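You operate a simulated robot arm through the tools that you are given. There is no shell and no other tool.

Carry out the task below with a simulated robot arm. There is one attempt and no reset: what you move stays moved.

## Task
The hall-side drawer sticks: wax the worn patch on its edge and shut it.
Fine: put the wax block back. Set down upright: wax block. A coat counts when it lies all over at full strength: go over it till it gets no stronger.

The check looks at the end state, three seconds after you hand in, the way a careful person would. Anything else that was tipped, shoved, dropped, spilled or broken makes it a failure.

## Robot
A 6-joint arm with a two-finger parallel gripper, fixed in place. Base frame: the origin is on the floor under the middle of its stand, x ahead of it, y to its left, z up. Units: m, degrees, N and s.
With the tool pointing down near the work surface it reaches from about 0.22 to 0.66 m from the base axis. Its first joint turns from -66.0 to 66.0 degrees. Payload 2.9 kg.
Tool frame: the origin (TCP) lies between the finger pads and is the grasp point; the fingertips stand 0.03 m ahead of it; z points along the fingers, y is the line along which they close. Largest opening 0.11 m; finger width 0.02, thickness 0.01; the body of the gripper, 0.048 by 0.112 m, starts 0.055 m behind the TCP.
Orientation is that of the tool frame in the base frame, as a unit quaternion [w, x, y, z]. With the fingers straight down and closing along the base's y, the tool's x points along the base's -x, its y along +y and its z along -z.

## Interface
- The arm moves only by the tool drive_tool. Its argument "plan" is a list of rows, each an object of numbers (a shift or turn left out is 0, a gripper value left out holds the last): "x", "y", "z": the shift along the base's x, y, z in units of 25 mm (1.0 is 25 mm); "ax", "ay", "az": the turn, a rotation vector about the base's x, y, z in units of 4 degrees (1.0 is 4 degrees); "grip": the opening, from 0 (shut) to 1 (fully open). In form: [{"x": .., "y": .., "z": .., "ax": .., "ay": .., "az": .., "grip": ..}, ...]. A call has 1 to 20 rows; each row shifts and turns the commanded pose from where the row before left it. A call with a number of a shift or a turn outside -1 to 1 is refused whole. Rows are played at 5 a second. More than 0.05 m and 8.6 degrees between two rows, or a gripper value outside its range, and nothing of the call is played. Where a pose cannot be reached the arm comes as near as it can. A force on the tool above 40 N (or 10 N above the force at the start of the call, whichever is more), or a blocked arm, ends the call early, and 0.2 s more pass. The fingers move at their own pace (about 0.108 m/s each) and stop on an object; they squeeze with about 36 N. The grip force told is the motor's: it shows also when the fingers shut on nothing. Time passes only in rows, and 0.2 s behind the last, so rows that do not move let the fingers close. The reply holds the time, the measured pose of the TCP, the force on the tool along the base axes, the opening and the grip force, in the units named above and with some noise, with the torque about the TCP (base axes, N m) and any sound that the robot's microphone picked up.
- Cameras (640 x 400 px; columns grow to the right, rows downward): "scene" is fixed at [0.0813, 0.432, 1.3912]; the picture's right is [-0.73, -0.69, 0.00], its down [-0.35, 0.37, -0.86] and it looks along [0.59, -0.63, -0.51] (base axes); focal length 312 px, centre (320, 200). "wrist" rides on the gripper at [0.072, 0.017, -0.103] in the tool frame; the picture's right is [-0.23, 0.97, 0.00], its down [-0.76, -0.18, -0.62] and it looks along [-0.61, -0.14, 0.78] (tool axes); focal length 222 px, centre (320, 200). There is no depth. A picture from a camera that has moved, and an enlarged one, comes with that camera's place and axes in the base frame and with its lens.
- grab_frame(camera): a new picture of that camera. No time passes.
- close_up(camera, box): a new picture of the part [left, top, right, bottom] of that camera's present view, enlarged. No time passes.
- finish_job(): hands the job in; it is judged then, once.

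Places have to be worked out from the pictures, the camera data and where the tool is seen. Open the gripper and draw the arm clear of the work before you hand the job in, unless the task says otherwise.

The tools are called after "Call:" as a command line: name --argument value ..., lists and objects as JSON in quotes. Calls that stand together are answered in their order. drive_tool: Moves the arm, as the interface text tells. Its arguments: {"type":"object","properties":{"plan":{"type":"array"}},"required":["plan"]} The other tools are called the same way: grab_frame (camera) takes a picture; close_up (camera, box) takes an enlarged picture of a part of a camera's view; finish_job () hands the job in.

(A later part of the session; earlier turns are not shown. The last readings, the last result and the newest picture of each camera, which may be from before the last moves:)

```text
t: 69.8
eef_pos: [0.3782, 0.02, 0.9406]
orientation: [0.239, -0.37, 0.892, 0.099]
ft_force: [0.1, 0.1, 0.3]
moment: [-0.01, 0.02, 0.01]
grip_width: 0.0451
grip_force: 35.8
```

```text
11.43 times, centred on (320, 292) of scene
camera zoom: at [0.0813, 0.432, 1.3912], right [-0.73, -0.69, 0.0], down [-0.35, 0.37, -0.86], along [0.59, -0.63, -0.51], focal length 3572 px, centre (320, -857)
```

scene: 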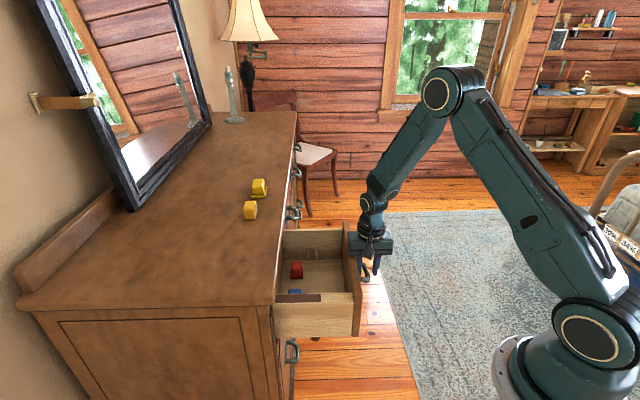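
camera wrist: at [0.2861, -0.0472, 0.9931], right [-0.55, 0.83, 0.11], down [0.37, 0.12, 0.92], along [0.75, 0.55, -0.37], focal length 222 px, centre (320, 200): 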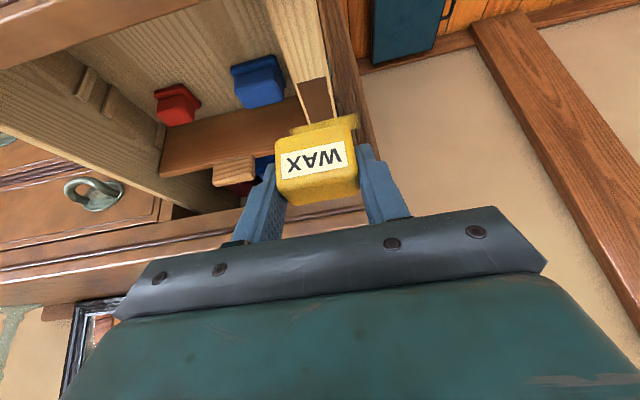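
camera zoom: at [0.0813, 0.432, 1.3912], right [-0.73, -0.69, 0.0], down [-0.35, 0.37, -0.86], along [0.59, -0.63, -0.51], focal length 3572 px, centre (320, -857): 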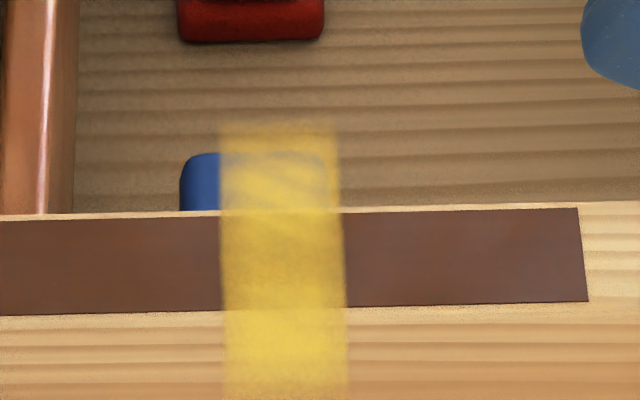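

The strip seems to show where the coat registers: fixed at d 0.343–0.369, it grew stronger on the second pass. I'll set the block back on the same mid spot and rub sideways (along w) to see how the film responds.

Call:
drive_tool --plan '[{"x": 0.3, "y": 0.3}, {"x": 0.3, "y": 0.3}, {"x": 0.3, "y": 0.3}, {"x": 0.3, "y": 0.3}, {"x": 0.3, "y": 0.3}, {"x": 0.3, "y": 0.3}, {"z": -0.8}, {"z": -0.8}, {"z": -0.7}, {"z": -0.3}, {"z": -0.1}, {"z": -0.1}, {}]'

Call:
drive_tool --plan '[{"x": 0.1414, "y": -0.1414}, {"x": 0.1414, "y": -0.1414}, {"x": 0.1414, "y": -0.1414}, {"x": -0.1414, "y": 0.1414}, {"x": -0.1414, "y": 0.1414}, {"x": -0.1414, "y": 0.1414}, {"x": -0.1414, "y": 0.1414}, {"x": -0.1414, "y": 0.1414}, {"x": -0.1414, "y": 0.1414}, {"x": 0.1414, "y": -0.1414}, {"x": 0.1414, "y": -0.1414}, {"x": 0.1414, "y": -0.1414}]'

Call:
close_up --camera "scene" --box '[280, 250, 370, 320]'

```text
t: 72.6
eef_pos: [0.4226, 0.0676, 0.8717]
orientation: [0.239, -0.37, 0.892, 0.099]
ft_force: [-0.6, -0.5, 3.7]
moment: [-0.02, 0.05, 0.0]
grip_width: 0.0454
grip_force: 36.2
```

```text
t: 75.2
eef_pos: [0.4236, 0.0666, 0.87]
orientation: [0.239, -0.37, 0.892, 0.099]
ft_force: [-2.9, 2.6, 8.6]
moment: [0.12, 0.06, 0.0]
grip_width: 0.0448
grip_force: 36.2
```

```text
5.71 times, centred on (325, 285) of scene
camera zoom: at [0.0811, 0.432, 1.3912], right [-0.73, -0.69, 0.0], down [-0.35, 0.37, -0.86], along [0.59, -0.63, -0.51], focal length 1786 px, centre (291, -286)
```

zoom: 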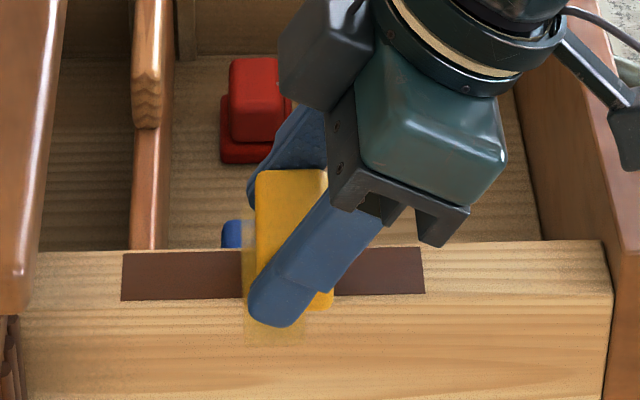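

The film beside the block looks fainter now. I'll lift clear and look at it unobstructed.

Call:
drive_tool --plan '[{"z": 0.4}, {"z": 0.8}, {"x": -0.3, "y": -0.3, "z": 0.8}, {"x": -0.3, "y": -0.3, "z": 0.8}, {"x": -0.5, "y": -0.5}, {"x": -0.5, "y": -0.5}, {}]'

Call:
close_up --camera "scene" --box '[280, 250, 370, 320]'

Call:
grab_frame --camera "wrist"

```text
t: 76.8
eef_pos: [0.3826, 0.0264, 0.9412]
orientation: [0.239, -0.37, 0.892, 0.098]
ft_force: [-0.5, -0.4, 0.1]
moment: [-0.03, 0.02, -0.01]
grip_width: 0.0451
grip_force: 36.0
```

```text
5.71 times, centred on (325, 285) of scene
camera zoom: at [0.0813, 0.432, 1.3912], right [-0.73, -0.69, 0.0], down [-0.35, 0.37, -0.86], along [0.59, -0.63, -0.51], focal length 1786 px, centre (291, -286)
```

zoom: 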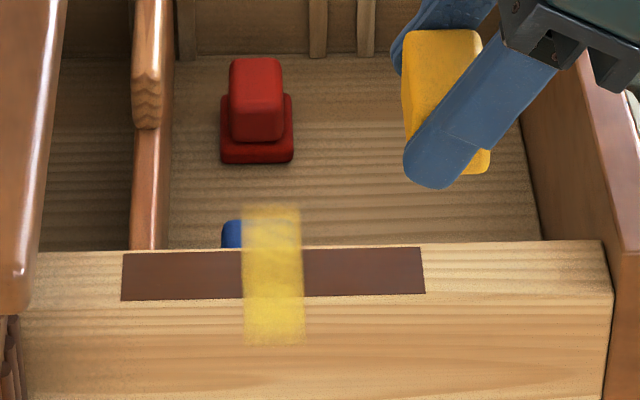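

```text
taken
camera wrist: at [0.2905, -0.0418, 0.9935], right [-0.55, 0.83, 0.11], down [0.37, 0.12, 0.92], along [0.75, 0.55, -0.37], focal length 222 px, centre (320, 200)
```

wrist: 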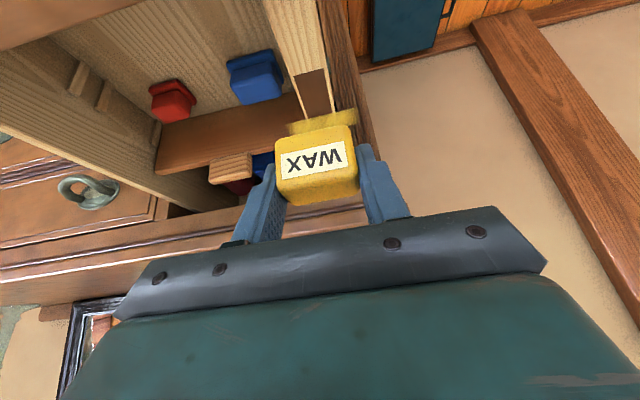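

The strip's outline didn't change with sideways rubbing, so it looks like a fixed overlay of the patch's coat rather than a footprint. I'll zoom in from both cameras to read its extent and strength.

Call:
close_up --camera "wrist" --box '[270, 60, 380, 140]'

Call:
close_up --camera "scene" --box '[308, 278, 332, 312]'

```text
5.00 times, centred on (325, 100) of wrist
camera zoom: at [0.2905, -0.0418, 0.9935], right [-0.55, 0.83, 0.11], down [0.37, 0.12, 0.92], along [0.75, 0.55, -0.37], focal length 1111 px, centre (295, 700)
```

zoom: 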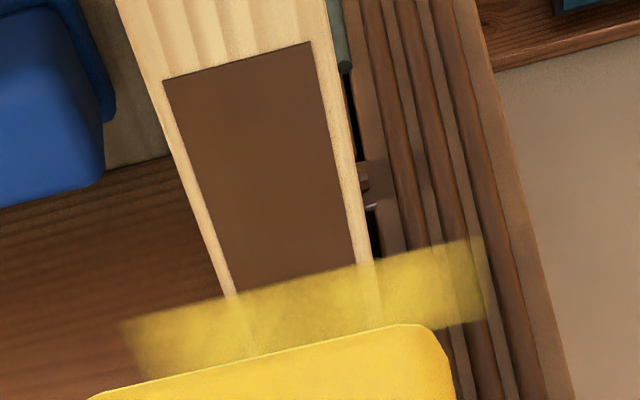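

```text
11.76 times, centred on (320, 295) of scene
camera zoom: at [0.0813, 0.432, 1.3912], right [-0.73, -0.69, 0.0], down [-0.35, 0.37, -0.86], along [0.59, -0.63, -0.51], focal length 3677 px, centre (320, -918)
```

zoom: 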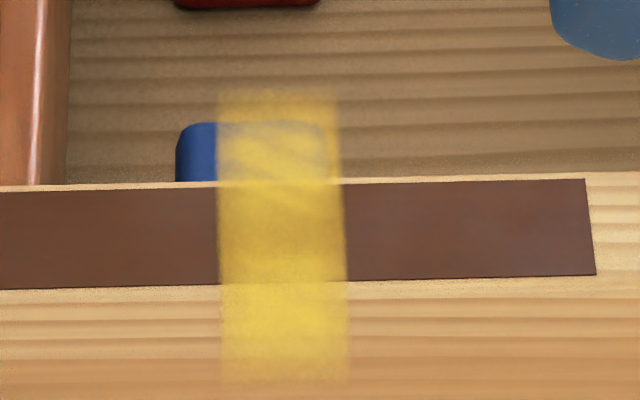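

The film is still hard to interpret. I'll make full-length strokes along the patch with a bit more pressure, from d_c 0.31 to 0.41, several passes, then look again.

Call:
drive_tool --plan '[{"x": 0.5, "y": 0.5}, {"x": 0.5, "y": 0.5}, {"x": 0.5, "y": 0.5}, {"z": -0.8}, {"z": -0.8}, {"z": -0.7}, {"z": -0.3}, {"z": -0.1}, {"z": -0.1}, {"z": -0.04}, {}]'

Call:
drive_tool --plan '[{"x": 0.15, "y": 0.15}, {"x": 0.15, "y": 0.15}, {"x": 0.15, "y": 0.15}, {"x": 0.15, "y": 0.15}, {"x": 0.15, "y": 0.15}, {"x": 0.15, "y": 0.15}, {"x": 0.15, "y": 0.15}, {"x": 0.15, "y": 0.15}, {"x": -0.15, "y": -0.15}, {"x": -0.15, "y": -0.15}, {"x": -0.15, "y": -0.15}, {"x": -0.15, "y": -0.15}, {"x": -0.15, "y": -0.15}, {"x": -0.15, "y": -0.15}, {"x": -0.15, "y": -0.15}, {"x": -0.15, "y": -0.15}]'

Call:
close_up --camera "scene" --box '[280, 250, 370, 320]'

Call:
close_up --camera "wrist" --box '[230, 40, 420, 220]'

```text
t: 79.2
eef_pos: [0.4205, 0.0647, 0.8711]
orientation: [0.241, -0.37, 0.892, 0.099]
ft_force: [-5.7, -3.9, 21.3]
moment: [-0.06, 0.28, 0.01]
grip_width: 0.0451
grip_force: 36.2
```

```text
t: 82.6
eef_pos: [0.4211, 0.0644, 0.8703]
orientation: [0.239, -0.37, 0.892, 0.1]
ft_force: [4.0, 3.8, 13.4]
moment: [0.21, -0.15, 0.02]
grip_width: 0.0451
grip_force: 36.5
```

```text
5.71 times, centred on (325, 285) of scene
camera zoom: at [0.0812, 0.432, 1.3912], right [-0.73, -0.69, 0.0], down [-0.35, 0.37, -0.86], along [0.59, -0.63, -0.51], focal length 1786 px, centre (291, -286)
```

zoom: 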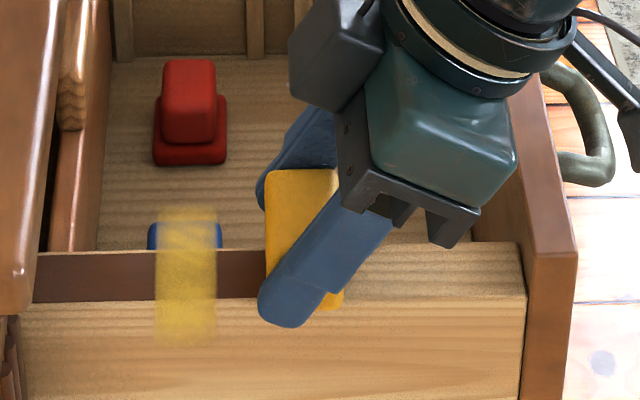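

```text
2.22 times, centred on (325, 130) of wrist
camera zoom: at [0.3282, -0.0041, 0.922], right [-0.55, 0.83, 0.11], down [0.37, 0.12, 0.92], along [0.75, 0.55, -0.37], focal length 494 px, centre (309, 356)
```

zoom: 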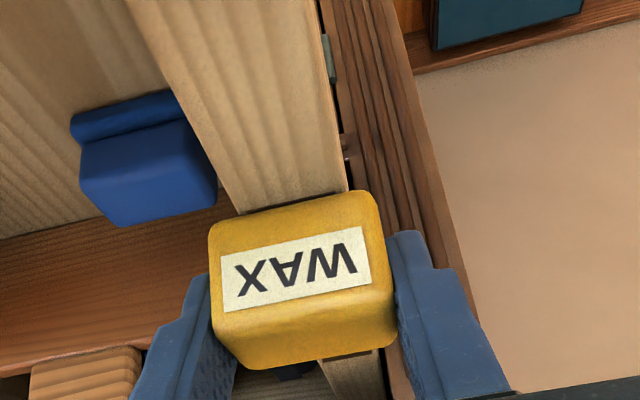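

The heavier press (21 N) dragged the drawer about 35 mm inward, so I need to stay gentler. I'll lift off and inspect the film's texture at high zoom.

Call:
drive_tool --plan '[{"z": 0.3}, {"z": 0.8}, {"x": -0.3, "y": -0.3, "z": 0.8}, {"x": -0.3, "y": -0.3, "z": 0.8}, {}]'

Call:
close_up --camera "scene" --box '[276, 274, 336, 314]'

Call:
close_up --camera "scene" --box '[292, 276, 318, 312]'

Call:
close_up --camera "wrist" --box '[230, 30, 420, 150]'

```text
t: 83.8
eef_pos: [0.4056, 0.0486, 0.9363]
orientation: [0.239, -0.369, 0.893, 0.099]
ft_force: [-0.1, 0.0, -0.5]
moment: [0.01, 0.01, -0.03]
grip_width: 0.045
grip_force: 36.3
```

```text
10.00 times, centred on (306, 294) of scene
camera zoom: at [0.0813, 0.432, 1.3912], right [-0.73, -0.69, 0.0], down [-0.35, 0.37, -0.86], along [0.59, -0.63, -0.51], focal length 3125 px, centre (460, -740)
```

zoom: 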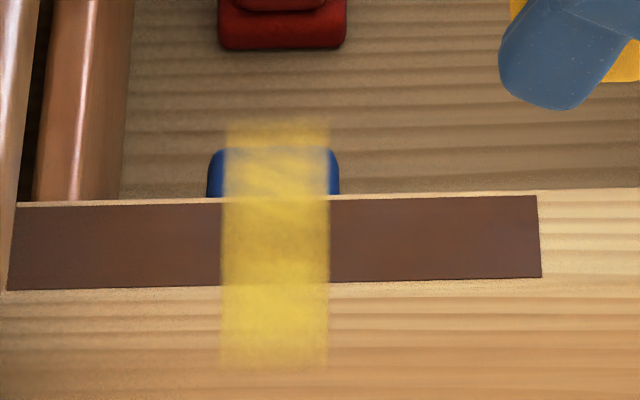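

```text
11.11 times, centred on (305, 294) of scene
camera zoom: at [0.0813, 0.432, 1.3912], right [-0.73, -0.69, 0.0], down [-0.35, 0.37, -0.86], along [0.59, -0.63, -0.51], focal length 3472 px, centre (487, -844)
```

zoom: 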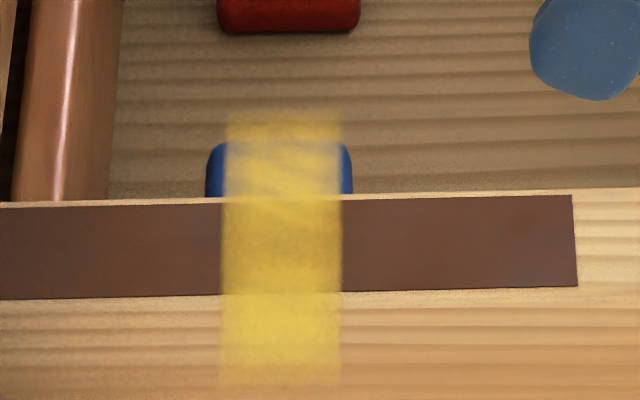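

```text
3.33 times, centred on (325, 90) of wrist
camera zoom: at [0.3135, -0.0189, 0.9892], right [-0.55, 0.83, 0.11], down [0.37, 0.12, 0.92], along [0.75, 0.55, -0.37], focal length 740 px, centre (303, 567)
```

zoom: 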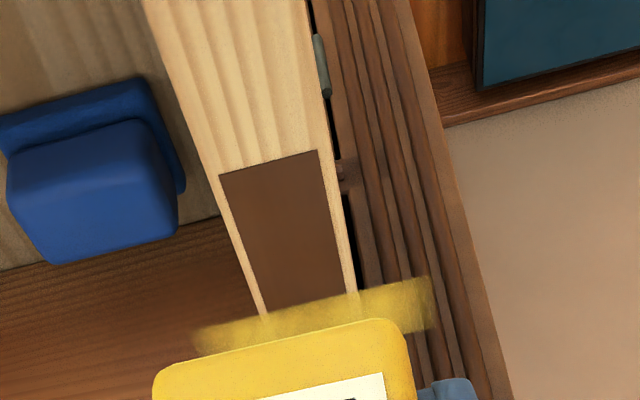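

The film keeps the same outline (d-width 24 mm, w ±36 mm about the patch centre), so I need to learn how it responds. I'll press near the rear of the patch, offset 12 mm sideways, and drag outward firmly, which should also draw the drawer back out.

Call:
drive_tool --plan '[{"x": 0.95, "y": 0.37}, {"x": 0.72, "y": 0.6}, {"x": 0.72, "y": 0.73}, {"x": 0.72, "y": 0.73}, {"z": -0.8}, {"z": -0.8}, {"z": -0.6}, {"z": -0.3}, {"z": -0.1}, {"z": -0.06}, {}]'

```text
t: 86.2
eef_pos: [0.4834, 0.1097, 0.8701]
orientation: [0.239, -0.37, 0.892, 0.099]
ft_force: [-0.2, -0.1, -1.3]
moment: [-0.02, 0.05, -0.02]
grip_width: 0.0453
grip_force: 35.7
```

No contact yet at this height, so the heavy press may have nudged the block up slightly in the grip. I'll feel down further in half-millimetre steps.

Call:
drive_tool --plan '[{"z": -0.02}, {"z": -0.02}, {}]'

Call:
close_up --camera "scene" --box '[270, 250, 330, 310]'

Call:
close_up --camera "wrist" --box '[230, 40, 420, 220]'

```text
t: 87.0
eef_pos: [0.4831, 0.1098, 0.8702]
orientation: [0.239, -0.37, 0.892, 0.099]
ft_force: [-2.0, -0.5, 6.0]
moment: [0.11, 0.07, 0.08]
grip_width: 0.0451
grip_force: 36.1
```

```text
6.67 times, centred on (300, 280) of scene
camera zoom: at [0.0812, 0.4319, 1.3913], right [-0.73, -0.69, 0.0], down [-0.35, 0.37, -0.86], along [0.59, -0.63, -0.51], focal length 2084 px, centre (453, -333)
```

zoom: 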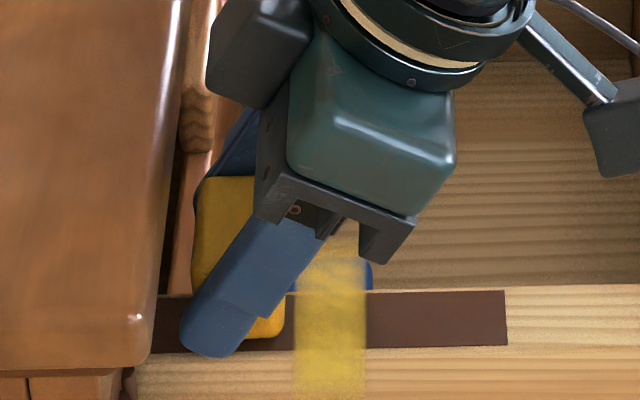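

```text
2.22 times, centred on (325, 130) of wrist
camera zoom: at [0.3917, 0.0414, 0.9221], right [-0.55, 0.83, 0.11], down [0.37, 0.12, 0.92], along [0.75, 0.55, -0.37], focal length 494 px, centre (309, 356)
```

zoom: 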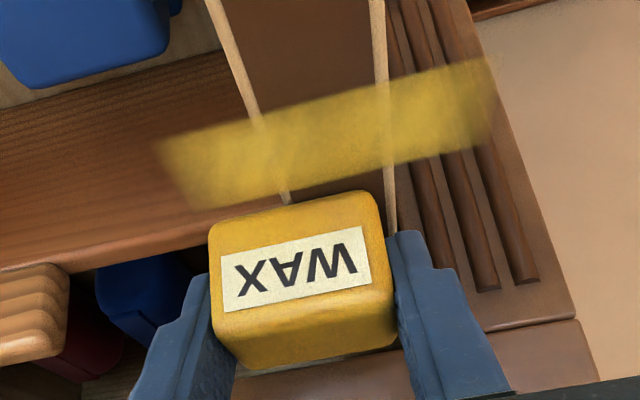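

Contact at 6 N. I'll press slightly more and drag outward about 10 cm across the whole patch.

Call:
drive_tool --plan '[{"z": -0.04}, {"x": -0.236, "y": -0.236}, {"x": -0.236, "y": -0.236}, {"x": -0.236, "y": -0.236}, {"x": -0.236, "y": -0.236}, {"x": -0.236, "y": -0.236}, {"x": -0.236, "y": -0.236}, {"x": -0.236, "y": -0.236}, {"x": -0.236, "y": -0.236}, {"x": -0.236, "y": -0.236}, {"x": -0.236, "y": -0.236}, {"x": -0.236, "y": -0.236}, {"x": -0.236, "y": -0.236}]'

Call:
close_up --camera "scene" --box '[270, 250, 350, 320]'

Call:
close_up --camera "scene" --box '[290, 274, 320, 316]'

```text
t: 89.8
eef_pos: [0.4131, 0.0395, 0.87]
orientation: [0.241, -0.371, 0.891, 0.101]
ft_force: [6.0, 5.4, 28.2]
moment: [0.34, -0.03, -0.06]
grip_width: 0.045
grip_force: 36.6
```

```text
5.71 times, centred on (310, 285) of scene
camera zoom: at [0.0811, 0.4321, 1.3912], right [-0.73, -0.69, 0.0], down [-0.35, 0.37, -0.86], along [0.59, -0.63, -0.51], focal length 1786 px, centre (377, -286)
```

zoom: 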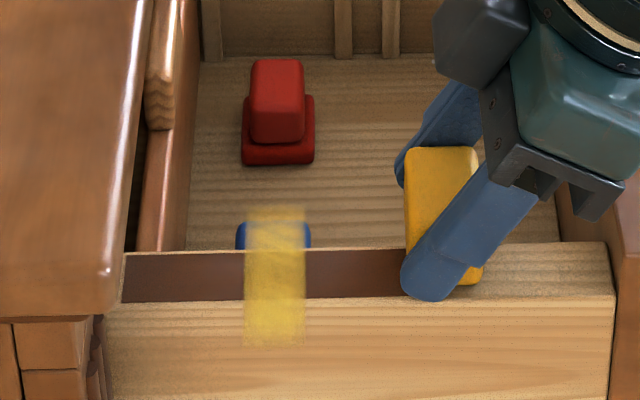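

```text
9.52 times, centred on (305, 295) of scene
camera zoom: at [0.0811, 0.4321, 1.3912], right [-0.73, -0.69, 0.0], down [-0.35, 0.37, -0.86], along [0.59, -0.63, -0.51], focal length 2976 px, centre (463, -705)
```

zoom: 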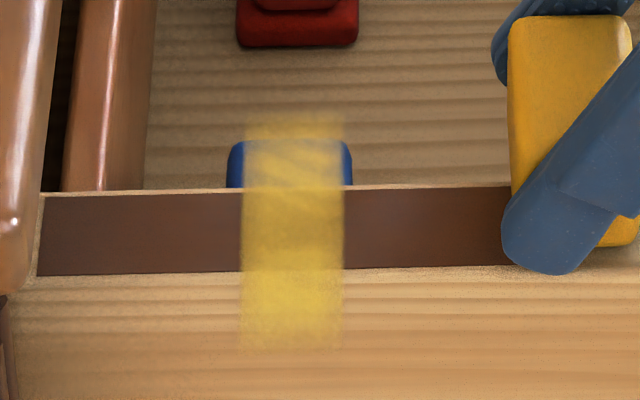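

The outward drag at 28 N left the drawer and the film unchanged. I'll lift gently, move the block back out of the way (rearward), and get a clean wrist close-up of the whole patch and film.

Call:
drive_tool --plan '[{"z": 0.1}, {"z": 0.4}, {"x": 0.4, "y": 0.4, "z": 0.6}, {"x": 0.5, "y": 0.5, "z": 0.6}, {"x": 0.5, "y": 0.5}, {"x": 0.5, "y": 0.5}, {"x": 0.4, "y": 0.4}, {}]'

Call:
close_up --camera "wrist" --box '[230, 40, 420, 160]'

Call:
close_up --camera "wrist" --box '[250, 90, 400, 160]'

Call:
close_up --camera "scene" --box '[270, 250, 350, 320]'

```text
t: 91.6
eef_pos: [0.4696, 0.0961, 0.9099]
orientation: [0.238, -0.37, 0.893, 0.1]
ft_force: [0.6, 0.2, -0.5]
moment: [-0.01, -0.01, 0.03]
grip_width: 0.0451
grip_force: 36.1
```

```text
3.33 times, centred on (325, 100) of wrist
camera zoom: at [0.378, 0.0284, 0.9627], right [-0.55, 0.83, 0.11], down [0.37, 0.12, 0.92], along [0.75, 0.55, -0.37], focal length 740 px, centre (303, 533)
```

zoom: 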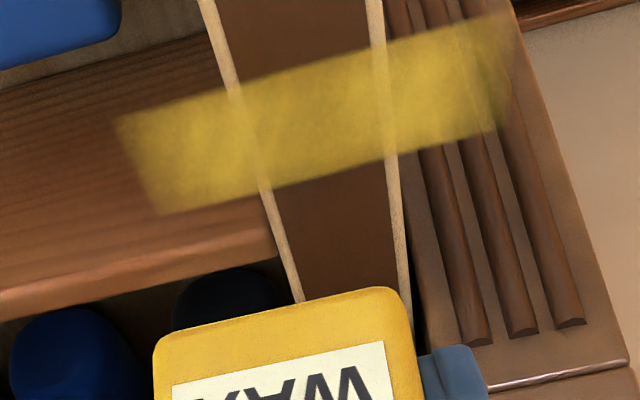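

```text
4.27 times, centred on (325, 125) of wrist
camera zoom: at [0.378, 0.0284, 0.9627], right [-0.55, 0.83, 0.11], down [0.37, 0.12, 0.92], along [0.75, 0.55, -0.37], focal length 948 px, centre (299, 520)
```

zoom: 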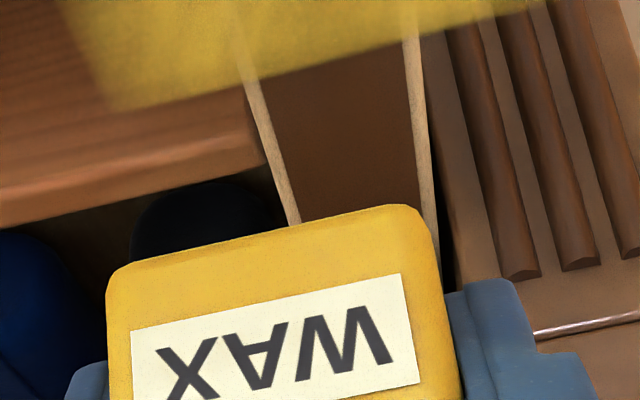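

```text
5.71 times, centred on (310, 285) of scene
camera zoom: at [0.0813, 0.432, 1.3912], right [-0.73, -0.69, 0.0], down [-0.35, 0.37, -0.86], along [0.59, -0.63, -0.51], focal length 1786 px, centre (377, -286)
```

zoom: 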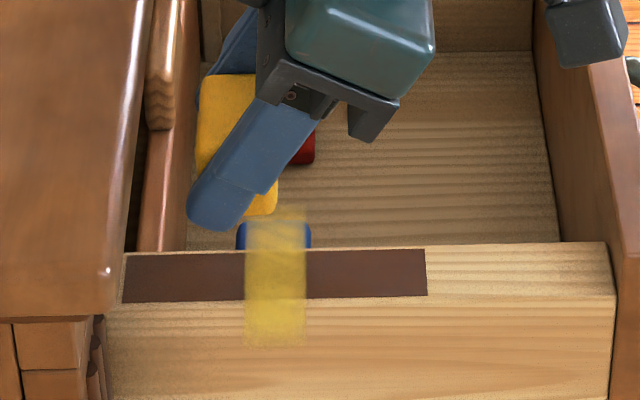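

The film's outer end is clearly fainter than the rest, so it seems to mirror the patch's rear end, which I haven't fully covered. To reach that end freely, I'll use the block's front face against the back of the front panel to push the drawer out again, moving behind the panel first.

Call:
drive_tool --plan '[{"x": -0.698, "y": -0.558}, {"x": -0.698, "y": -0.558}, {"x": -0.698, "y": -0.558}, {"x": -0.698, "y": -0.558}, {"x": -0.698, "y": -0.558}, {"z": -0.6}, {"z": -0.5}, {"z": -0.35}, {}]'

Call:
close_up --camera "scene" --box '[280, 240, 370, 320]'

Call:
close_up --camera "wrist" --box '[220, 30, 430, 220]'

```text
t: 93.6
eef_pos: [0.3831, 0.026, 0.8752]
orientation: [0.239, -0.37, 0.892, 0.099]
ft_force: [1.0, -0.2, -0.9]
moment: [0.02, 0.03, -0.01]
grip_width: 0.045
grip_force: 36.0
```

```text
5.00 times, centred on (325, 280) of scene
camera zoom: at [0.0813, 0.432, 1.3912], right [-0.73, -0.69, 0.0], down [-0.35, 0.37, -0.86], along [0.59, -0.63, -0.51], focal length 1563 px, centre (295, -200)
```

zoom: 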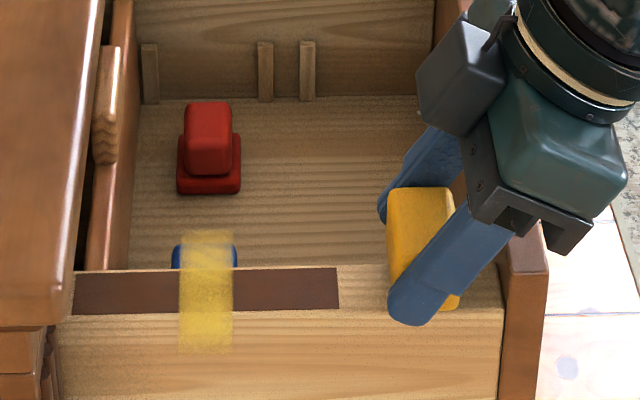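

```text
2.11 times, centred on (325, 125) of wrist
camera zoom: at [0.2909, -0.0418, 0.9269], right [-0.55, 0.83, 0.11], down [0.37, 0.12, 0.92], along [0.75, 0.55, -0.37], focal length 468 px, centre (310, 358)
```

zoom: 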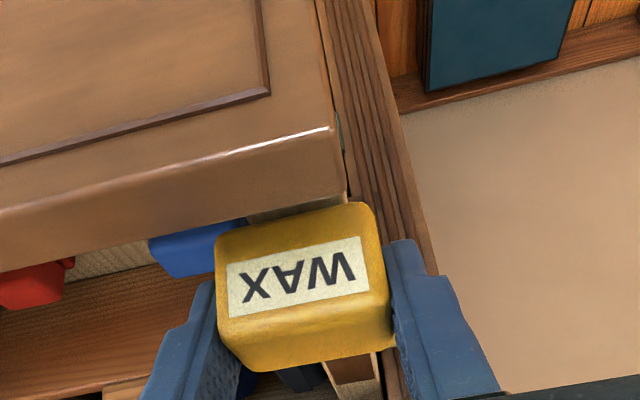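

The block sits about 5 mm above the edge, behind the panel. I'll push slowly outward against the panel's back.

Call:
drive_tool --plan '[{"x": -0.16, "y": -0.16}, {"x": -0.16, "y": -0.16}, {"x": -0.16, "y": -0.16}, {"x": -0.16, "y": -0.16}, {"x": -0.16, "y": -0.16}, {"x": -0.16, "y": -0.16}, {"x": -0.16, "y": -0.16}, {"x": -0.16, "y": -0.16}]'

Call:
close_up --camera "scene" --box '[280, 240, 370, 320]'

```text
t: 95.4
eef_pos: [0.3507, -0.0064, 0.8742]
orientation: [0.239, -0.37, 0.892, 0.099]
ft_force: [6.2, 5.6, 0.2]
moment: [0.16, -0.14, -0.08]
grip_width: 0.045
grip_force: 35.8
```

```text
5.00 times, centred on (325, 280) of scene
camera zoom: at [0.0815, 0.4321, 1.3912], right [-0.73, -0.69, 0.0], down [-0.35, 0.37, -0.86], along [0.59, -0.63, -0.51], focal length 1563 px, centre (295, -200)
```

zoom: 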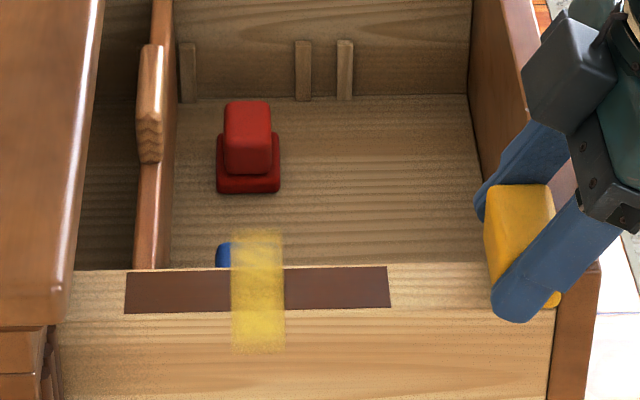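

It works at about 8 N: the drawer came out 23 mm. I'll push about 3 cm more.

Call:
drive_tool --plan '[{"x": -0.16, "y": -0.16}, {"x": -0.16, "y": -0.16}, {"x": -0.16, "y": -0.16}, {"x": -0.16, "y": -0.16}, {"x": -0.16, "y": -0.16}, {"x": -0.1, "y": -0.1}]'

Call:
drive_tool --plan '[{"x": 0.25, "y": 0.25, "z": 0.2}, {"x": 0.3, "y": 0.3, "z": 0.6}, {"x": 0.3, "y": 0.3, "z": 0.6}, {}]'

Call:
close_up --camera "scene" --box '[280, 240, 370, 320]'

```text
t: 96.8
eef_pos: [0.3294, -0.0281, 0.8753]
orientation: [0.239, -0.369, 0.893, 0.099]
ft_force: [7.5, 4.4, -1.5]
moment: [0.08, -0.15, -0.05]
grip_width: 0.0453
grip_force: 36.3
```

```text
t: 97.8
eef_pos: [0.349, -0.0076, 0.9094]
orientation: [0.239, -0.37, 0.892, 0.099]
ft_force: [0.9, -0.9, -0.9]
moment: [-0.01, 0.02, 0.02]
grip_width: 0.045
grip_force: 36.1
```

```text
5.00 times, centred on (325, 280) of scene
camera zoom: at [0.0813, 0.432, 1.3912], right [-0.73, -0.69, 0.0], down [-0.35, 0.37, -0.86], along [0.59, -0.63, -0.51], focal length 1563 px, centre (295, -200)
```

zoom: 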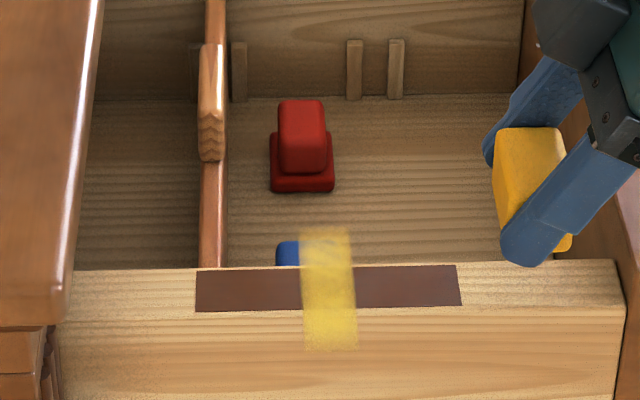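

The drawer is out and the patch now spans d ≈ 0.275–0.397. I'll check the block hasn't shifted in the grip before continuing.

Call:
close_up --camera "wrist" --box '[230, 100, 420, 220]'

Call:
close_up --camera "scene" --box '[318, 276, 344, 314]'

```text
3.33 times, centred on (325, 160) of wrist
camera zoom: at [0.2574, -0.0747, 0.9621], right [-0.55, 0.83, 0.11], down [0.37, 0.12, 0.92], along [0.75, 0.55, -0.37], focal length 740 px, centre (303, 333)
```

zoom: 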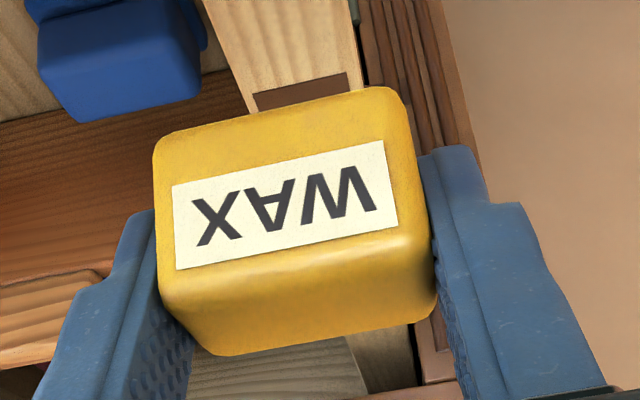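

```text
10.53 times, centred on (331, 295) of scene
camera zoom: at [0.0813, 0.432, 1.3912], right [-0.73, -0.69, 0.0], down [-0.35, 0.37, -0.86], along [0.59, -0.63, -0.51], focal length 3290 px, centre (204, -800)
```

zoom: 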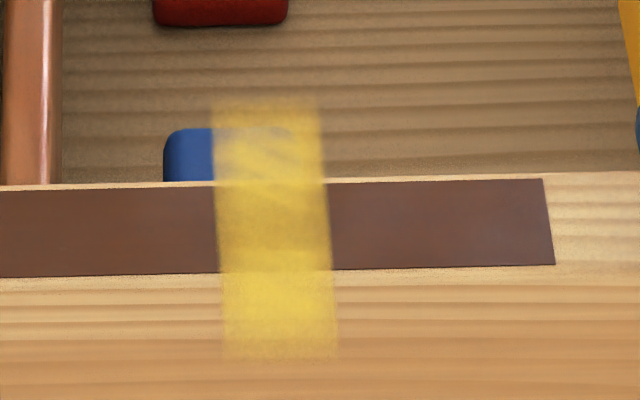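

The block shifted no more than 1 mm. I'll place it lightly on the rear end of the patch and rub short strokes only there, to see which part of the film responds.

Call:
drive_tool --plan '[{"x": 0.649, "y": 0.649}, {"x": 0.649, "y": 0.649}, {"x": 0.649, "y": 0.649}, {"x": 0.649, "y": 0.649}, {"x": 0.649, "y": 0.649}, {"x": 0.649, "y": 0.649}, {"z": -0.6}, {"z": -0.6}, {"z": -0.3}, {"z": -0.06}, {}]'

Call:
drive_tool --plan '[{"z": -0.03}, {}]'

```text
t: 100.2
eef_pos: [0.4475, 0.0898, 0.8704]
orientation: [0.24, -0.369, 0.892, 0.1]
ft_force: [0.6, -0.5, -0.6]
moment: [0.02, 0.01, 0.0]
grip_width: 0.0452
grip_force: 35.8
```

```text
t: 100.8
eef_pos: [0.4479, 0.0893, 0.8694]
orientation: [0.239, -0.37, 0.892, 0.099]
ft_force: [0.3, 0.3, -0.2]
moment: [-0.01, -0.01, 0.02]
grip_width: 0.045
grip_force: 36.2
```

Still no contact at 0.8694, so I'll continue in half-millimetre steps.

Call:
drive_tool --plan '[{"z": -0.02}, {}]'

Call:
drive_tool --plan '[{"z": -0.02}, {}]'

```text
t: 101.4
eef_pos: [0.4466, 0.0893, 0.8693]
orientation: [0.24, -0.37, 0.892, 0.099]
ft_force: [-2.3, -0.3, 7.0]
moment: [0.01, 0.07, 0.01]
grip_width: 0.0452
grip_force: 36.2
```

```text
t: 102.0
eef_pos: [0.4479, 0.0897, 0.8697]
orientation: [0.24, -0.369, 0.892, 0.101]
ft_force: [-4.5, 0.4, 15.6]
moment: [0.01, 0.16, 0.01]
grip_width: 0.0452
grip_force: 36.3
```

Now it's at 15.6 N, so I'll back off to about 7 N and do short strokes over the rear end.

Call:
drive_tool --plan '[{"z": 0.02}, {"x": -0.12, "y": -0.12}, {"x": -0.12, "y": -0.12}, {"x": -0.12, "y": -0.12}, {"x": 0.12, "y": 0.12}, {"x": 0.12, "y": 0.12}, {"x": 0.12, "y": 0.12}, {"x": 0.12, "y": 0.12}, {"x": -0.12, "y": -0.12}, {"x": -0.12, "y": -0.12}, {"x": -0.12, "y": -0.12}, {"x": -0.12, "y": -0.12}, {"x": 0.12, "y": 0.12}, {"x": 0.12, "y": 0.12}, {"x": 0.12, "y": 0.12}, {"x": 0.12, "y": 0.12}, {"x": -0.12, "y": -0.12}]'

Call:
drive_tool --plan '[{"z": 0.2}, {"z": 0.5}, {"x": -0.5, "y": -0.5, "z": 0.7}, {"x": -0.8, "y": -0.8, "z": 0.2}, {"x": -0.8, "y": -0.8}, {"x": -0.8, "y": -0.8}, {"x": -0.8, "y": -0.8}, {}]'

Call:
close_up --camera "scene" --box '[318, 276, 344, 314]'

Call:
close_up --camera "scene" --box '[280, 240, 370, 320]'

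```text
t: 105.6
eef_pos: [0.4473, 0.0913, 0.8694]
orientation: [0.24, -0.369, 0.892, 0.1]
ft_force: [2.1, 1.6, 6.0]
moment: [0.04, -0.05, 0.01]
grip_width: 0.045
grip_force: 36.0
```

```text
t: 107.4
eef_pos: [0.3526, -0.0025, 0.9108]
orientation: [0.239, -0.369, 0.893, 0.099]
ft_force: [-0.3, 1.2, -1.0]
moment: [0.02, 0.0, 0.02]
grip_width: 0.0451
grip_force: 36.3
```

```text
10.53 times, centred on (331, 295) of scene
camera zoom: at [0.0813, 0.432, 1.3912], right [-0.73, -0.69, 0.0], down [-0.35, 0.37, -0.86], along [0.59, -0.63, -0.51], focal length 3290 px, centre (204, -800)
```

zoom: 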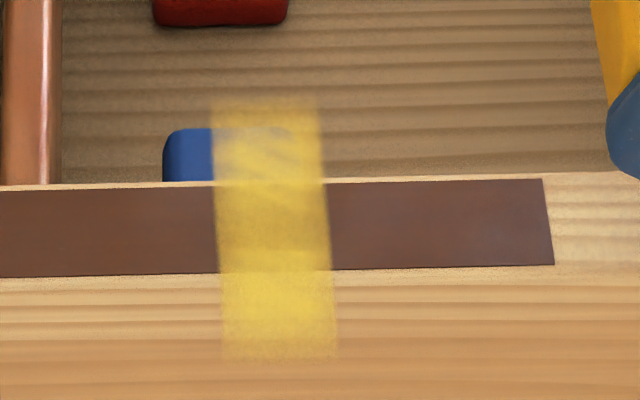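

```text
5.00 times, centred on (325, 280) of scene
camera zoom: at [0.0813, 0.432, 1.3912], right [-0.73, -0.69, 0.0], down [-0.35, 0.37, -0.86], along [0.59, -0.63, -0.51], focal length 1563 px, centre (295, -200)
```

zoom: 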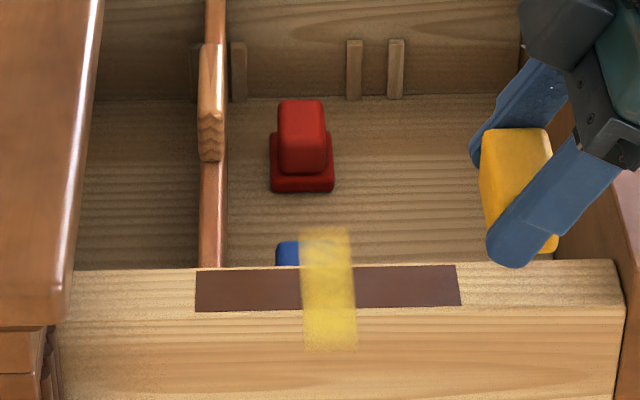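

Rubbing the rear end changed nothing in the film. The film measures 3 × 1 units of 24.2 mm while the patch is 5 × 1 units, which suggests coarse coat cells lying crosswise (along w), with the two end cells (w ≈ 0.203 and 0.300) still bare. I'll test this by rubbing at the patch's mid-length with the block offset 28 mm inward.

Call:
drive_tool --plan '[{"x": 0.608, "y": 0.291}, {"x": 0.608, "y": 0.291}, {"x": 0.608, "y": 0.291}, {"x": 0.608, "y": 0.291}, {"x": 0.608, "y": 0.291}, {"z": -0.6}, {"z": -0.6}, {"z": -0.3}, {"z": -0.06}, {}]'

Call:
drive_tool --plan '[{"z": -0.03}, {}]'

Call:
close_up --camera "scene" --box '[290, 250, 370, 320]'

```text
t: 109.6
eef_pos: [0.431, 0.0341, 0.8705]
orientation: [0.239, -0.37, 0.892, 0.099]
ft_force: [0.9, 0.2, -1.0]
moment: [-0.01, -0.01, 0.03]
grip_width: 0.0454
grip_force: 35.5
```

```text
t: 110.2
eef_pos: [0.4308, 0.0342, 0.8692]
orientation: [0.239, -0.37, 0.892, 0.1]
ft_force: [0.2, -0.2, -0.3]
moment: [0.02, 0.03, 0.02]
grip_width: 0.0451
grip_force: 36.2
```

```text
5.71 times, centred on (330, 285) of scene
camera zoom: at [0.0813, 0.432, 1.3912], right [-0.73, -0.69, 0.0], down [-0.35, 0.37, -0.86], along [0.59, -0.63, -0.51], focal length 1786 px, centre (263, -286)
```

zoom: 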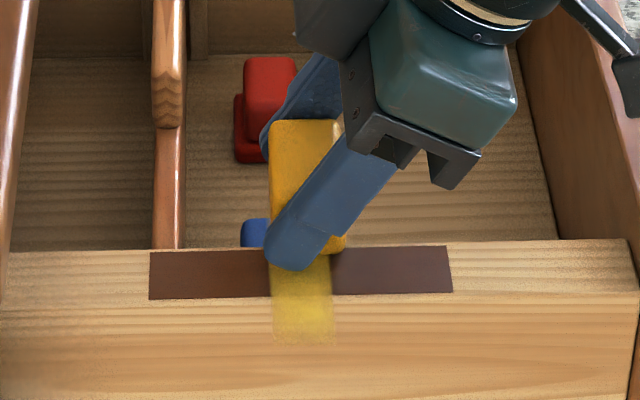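

The block is over the mid strip, shifted inward, with no contact yet. I'll lower the last fraction.

Call:
drive_tool --plan '[{"z": -0.02}, {}]'

Call:
drive_tool --plan '[{"z": -0.02}, {}]'

```text
t: 110.8
eef_pos: [0.4304, 0.0362, 0.8699]
orientation: [0.239, -0.369, 0.893, 0.099]
ft_force: [-1.7, -0.6, 6.1]
moment: [0.1, 0.11, 0.03]
grip_width: 0.0454
grip_force: 35.8
```

```text
t: 111.4
eef_pos: [0.4304, 0.0358, 0.8694]
orientation: [0.24, -0.37, 0.892, 0.099]
ft_force: [-5.7, -1.1, 18.3]
moment: [0.22, 0.41, 0.12]
grip_width: 0.0449
grip_force: 35.9
```

That's contact at 18 N, so I'll back off to about 7 N, rub a few short strokes here, then lift and look.

Call:
drive_tool --plan '[{"z": 0.02}, {"x": 0.12, "y": 0.12}, {"x": 0.12, "y": 0.12}, {"x": 0.12, "y": 0.12}, {"x": -0.12, "y": -0.12}, {"x": -0.12, "y": -0.12}, {"x": -0.12, "y": -0.12}, {"x": -0.12, "y": -0.12}, {"x": -0.12, "y": -0.12}, {"x": -0.12, "y": -0.12}, {"x": 0.12, "y": 0.12}, {"x": 0.12, "y": 0.12}, {"x": 0.12, "y": 0.12}, {"x": 0.12, "y": 0.12}, {"x": 0.12, "y": 0.12}, {"x": 0.12, "y": 0.12}, {"x": -0.12, "y": -0.12}, {"x": -0.12, "y": -0.12}, {"x": -0.12, "y": -0.12}]'

Call:
drive_tool --plan '[{"z": 0.2}, {"z": 0.5}, {"x": -0.5, "y": -0.5, "z": 0.7}, {"x": -0.8, "y": -0.8, "z": 0.2}, {"x": -0.8, "y": -0.8}, {}]'

Call:
close_up --camera "scene" --box '[280, 240, 370, 320]'

Call:
close_up --camera "scene" --box '[318, 272, 344, 310]'

```text
t: 115.4
eef_pos: [0.4307, 0.0348, 0.8696]
orientation: [0.238, -0.37, 0.893, 0.099]
ft_force: [2.2, 1.0, 4.8]
moment: [0.13, -0.03, -0.02]
grip_width: 0.0451
grip_force: 35.7
```

```text
t: 116.8
eef_pos: [0.3787, -0.0177, 0.9101]
orientation: [0.24, -0.37, 0.892, 0.099]
ft_force: [0.6, 1.4, -0.9]
moment: [0.01, 0.04, -0.01]
grip_width: 0.0452
grip_force: 35.9
```

```text
5.00 times, centred on (325, 280) of scene
camera zoom: at [0.0813, 0.432, 1.3912], right [-0.73, -0.69, 0.0], down [-0.35, 0.37, -0.86], along [0.59, -0.63, -0.51], focal length 1563 px, centre (295, -200)
```

zoom: 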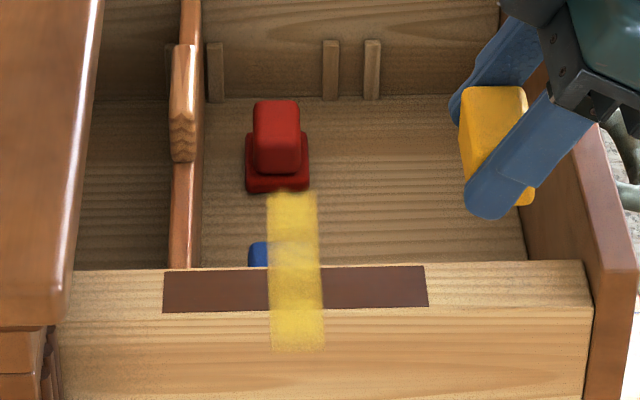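

```text
10.53 times, centred on (331, 291) of scene
camera zoom: at [0.0813, 0.432, 1.3912], right [-0.73, -0.69, 0.0], down [-0.35, 0.37, -0.86], along [0.59, -0.63, -0.51], focal length 3290 px, centre (204, -758)
```

zoom: 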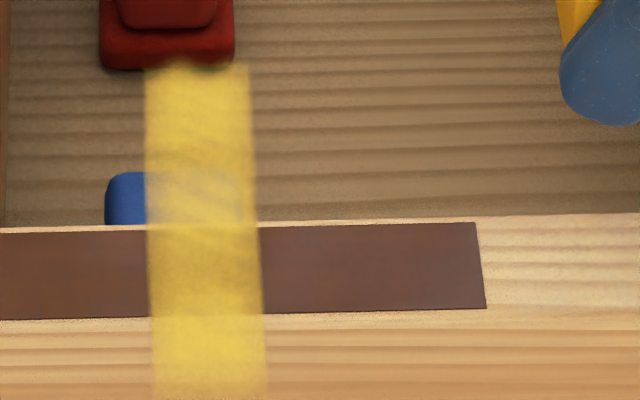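

Confirmed: the film now reaches the full inner end (w ≈ 0.313), so the coat region lies crosswise as the film shows. Next is the outer end: the same mid-length, with the block offset 28 mm outward.

Call:
drive_tool --plan '[{"x": 0.168, "y": 0.82}, {"x": 0.168, "y": 0.82}, {"x": 0.168, "y": 0.82}, {"x": 0.168, "y": 0.82}, {"x": 0.168, "y": 0.82}, {"z": -0.6}, {"z": -0.6}, {"z": -0.3}, {"z": -0.05}, {}]'

Call:
close_up --camera "scene" --box '[290, 250, 370, 320]'

```text
t: 119.0
eef_pos: [0.3988, 0.0828, 0.8705]
orientation: [0.24, -0.37, 0.892, 0.1]
ft_force: [0.1, -0.2, 0.2]
moment: [0.02, -0.01, -0.02]
grip_width: 0.0452
grip_force: 36.5
```

```text
5.71 times, centred on (330, 285) of scene
camera zoom: at [0.0813, 0.432, 1.3912], right [-0.73, -0.69, 0.0], down [-0.35, 0.37, -0.86], along [0.59, -0.63, -0.51], focal length 1786 px, centre (263, -286)
```

zoom: 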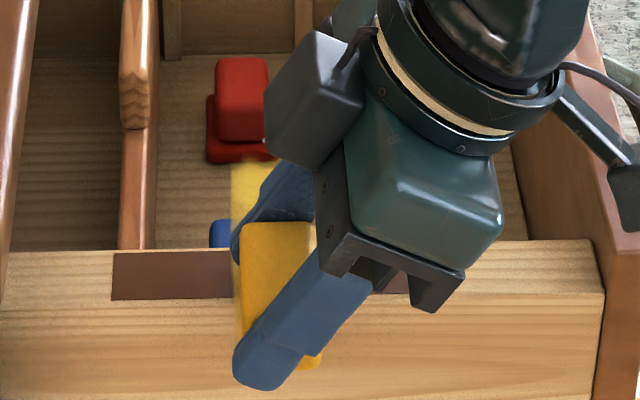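

The block is about 6 mm too far forward relative to the strip, so I'll shift it and then feel down to contact.

Call:
drive_tool --plan '[{"x": 0.17, "y": 0.17}, {"z": -0.03}, {}]'

Call:
drive_tool --plan '[{"z": -0.02}, {}]'

```text
t: 119.8
eef_pos: [0.4031, 0.0882, 0.871]
orientation: [0.239, -0.37, 0.892, 0.099]
ft_force: [-0.3, 0.4, -0.1]
moment: [-0.01, 0.0, 0.01]
grip_width: 0.045
grip_force: 36.3
```

```text
t: 120.4
eef_pos: [0.4023, 0.0881, 0.8695]
orientation: [0.239, -0.37, 0.892, 0.1]
ft_force: [0.2, -0.6, 0.7]
moment: [-0.02, -0.01, 0.02]
grip_width: 0.0454
grip_force: 36.0
```

Call:
drive_tool --plan '[{"z": -0.02}, {}]'

Call:
drive_tool --plan '[{"z": -0.015}, {}]'

```text
t: 121.0
eef_pos: [0.4025, 0.0885, 0.8705]
orientation: [0.24, -0.37, 0.892, 0.1]
ft_force: [-2.4, -0.3, 8.4]
moment: [-0.1, -0.08, -0.03]
grip_width: 0.0451
grip_force: 36.2
```

```text
t: 121.6
eef_pos: [0.4024, 0.0875, 0.8698]
orientation: [0.241, -0.37, 0.892, 0.099]
ft_force: [-2.7, -0.1, 15.3]
moment: [-0.19, -0.16, -0.05]
grip_width: 0.0451
grip_force: 36.0
```

Contact is good at 15 N. I'll ease back to about 8 N, rub short strokes at the outer end, then lift and look.

Call:
drive_tool --plan '[{"z": 0.015}, {"x": -0.12, "y": -0.12}, {"x": -0.12, "y": -0.12}, {"x": -0.12, "y": -0.12}, {"x": 0.12, "y": 0.12}, {"x": 0.12, "y": 0.12}, {"x": 0.12, "y": 0.12}, {"x": 0.12, "y": 0.12}, {"x": 0.12, "y": 0.12}, {"x": -0.12, "y": -0.12}, {"x": -0.12, "y": -0.12}, {"x": -0.12, "y": -0.12}, {"x": -0.12, "y": -0.12}, {"x": -0.12, "y": -0.12}, {"x": 0.12, "y": 0.12}, {"x": 0.12, "y": 0.12}, {"x": 0.12, "y": 0.12}]'

Call:
drive_tool --plan '[{"z": 0.2}, {"z": 0.5}, {"x": -0.5, "y": -0.5, "z": 0.7}, {"x": -0.8, "y": -0.8, "z": 0.2}, {"x": -0.8, "y": -0.8}, {}]'

Call:
close_up --camera "scene" --box '[280, 240, 370, 320]'

Call:
close_up --camera "wrist" --box '[200, 20, 440, 180]'

```text
t: 125.2
eef_pos: [0.4039, 0.0875, 0.869]
orientation: [0.239, -0.37, 0.892, 0.099]
ft_force: [0.6, -1.7, 14.6]
moment: [-0.2, -0.24, -0.02]
grip_width: 0.0451
grip_force: 35.8
```

```text
t: 126.6
eef_pos: [0.3509, 0.0361, 0.9086]
orientation: [0.239, -0.37, 0.893, 0.099]
ft_force: [-0.2, -0.3, -0.1]
moment: [0.02, 0.01, -0.01]
grip_width: 0.0448
grip_force: 36.4
```

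```text
5.00 times, centred on (325, 280) of scene
camera zoom: at [0.0813, 0.432, 1.3912], right [-0.73, -0.69, 0.0], down [-0.35, 0.37, -0.86], along [0.59, -0.63, -0.51], focal length 1563 px, centre (295, -200)
```

zoom: 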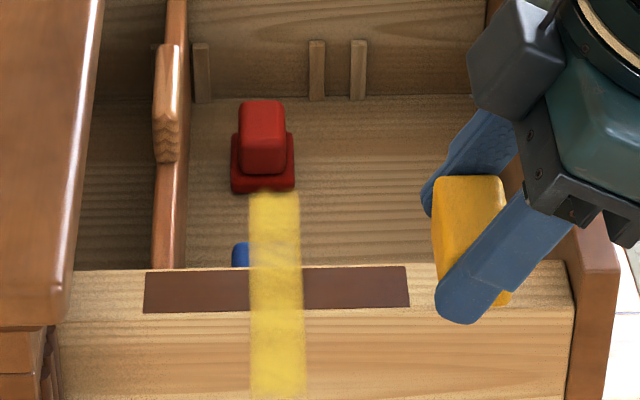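

```text
2.50 times, centred on (320, 100) of wrist
camera zoom: at [0.2589, -0.0325, 0.9612], right [-0.55, 0.83, 0.11], down [0.37, 0.12, 0.92], along [0.75, 0.55, -0.37], focal length 555 px, centre (320, 450)
```

zoom: 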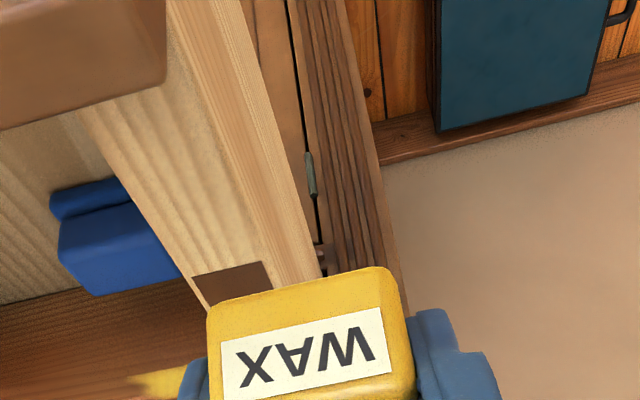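

The film now also extends toward the outer end. I'll view the whole strip to judge coverage and evenness.

Call:
close_up --camera "scene" --box '[295, 270, 345, 330]'

Call:
close_up --camera "scene" --box '[308, 298, 334, 330]'

Call:
close_up --camera "scene" --box '[306, 272, 332, 302]'

```text
6.67 times, centred on (320, 300) of scene
camera zoom: at [0.0813, 0.432, 1.3912], right [-0.73, -0.69, 0.0], down [-0.35, 0.37, -0.86], along [0.59, -0.63, -0.51], focal length 2084 px, centre (320, -467)
```

zoom: 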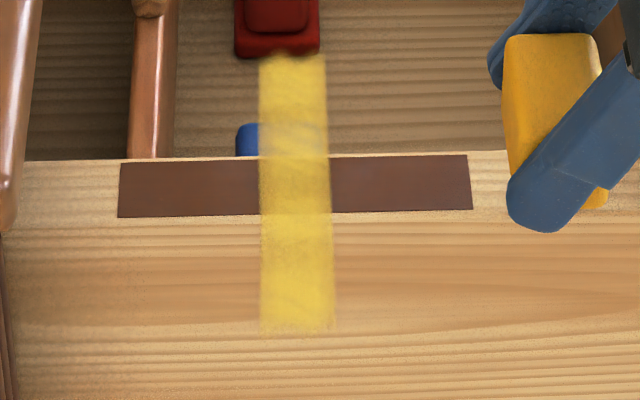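

```text
12.50 times, centred on (321, 314) of scene
camera zoom: at [0.0813, 0.432, 1.3912], right [-0.73, -0.69, 0.0], down [-0.35, 0.37, -0.86], along [0.59, -0.63, -0.51], focal length 3906 px, centre (308, -1225)
```

zoom: 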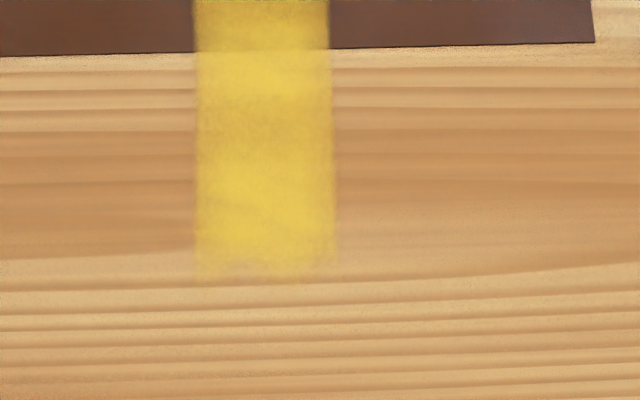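

```text
13.33 times, centred on (319, 287) of scene
camera zoom: at [0.0813, 0.432, 1.3912], right [-0.73, -0.69, 0.0], down [-0.35, 0.37, -0.86], along [0.59, -0.63, -0.51], focal length 4167 px, centre (333, -960)
```

zoom: 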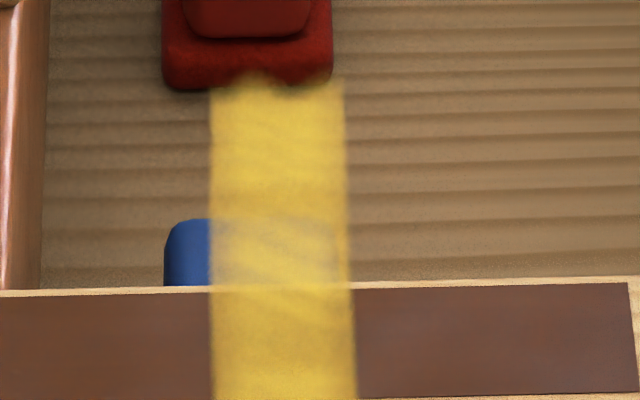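

The coat now spans the full 121 mm × 24 mm region. To make sure it's at full strength everywhere, I'll do several more light passes sweeping the block across the whole strip, starting from the outer end.

Call:
drive_tool --plan '[{"x": 0.436, "y": 0.436}, {"x": 0.436, "y": 0.436}, {"x": 0.436, "y": 0.436}, {"x": 0.436, "y": 0.436}, {"x": 0.436, "y": 0.436}, {"z": -0.6}, {"z": -0.6}, {"z": -0.3}, {"z": -0.07}, {}]'

Call:
drive_tool --plan '[{"z": -0.02}, {}]'

```text
t: 128.8
eef_pos: [0.4057, 0.091, 0.8694]
orientation: [0.24, -0.369, 0.892, 0.099]
ft_force: [0.3, 0.8, -0.7]
moment: [0.02, -0.01, 0.0]
grip_width: 0.0454
grip_force: 35.7
```

```text
t: 129.4
eef_pos: [0.405, 0.0897, 0.8696]
orientation: [0.24, -0.37, 0.892, 0.099]
ft_force: [-1.0, 0.3, 3.0]
moment: [-0.03, -0.04, -0.03]
grip_width: 0.0452
grip_force: 36.0
```

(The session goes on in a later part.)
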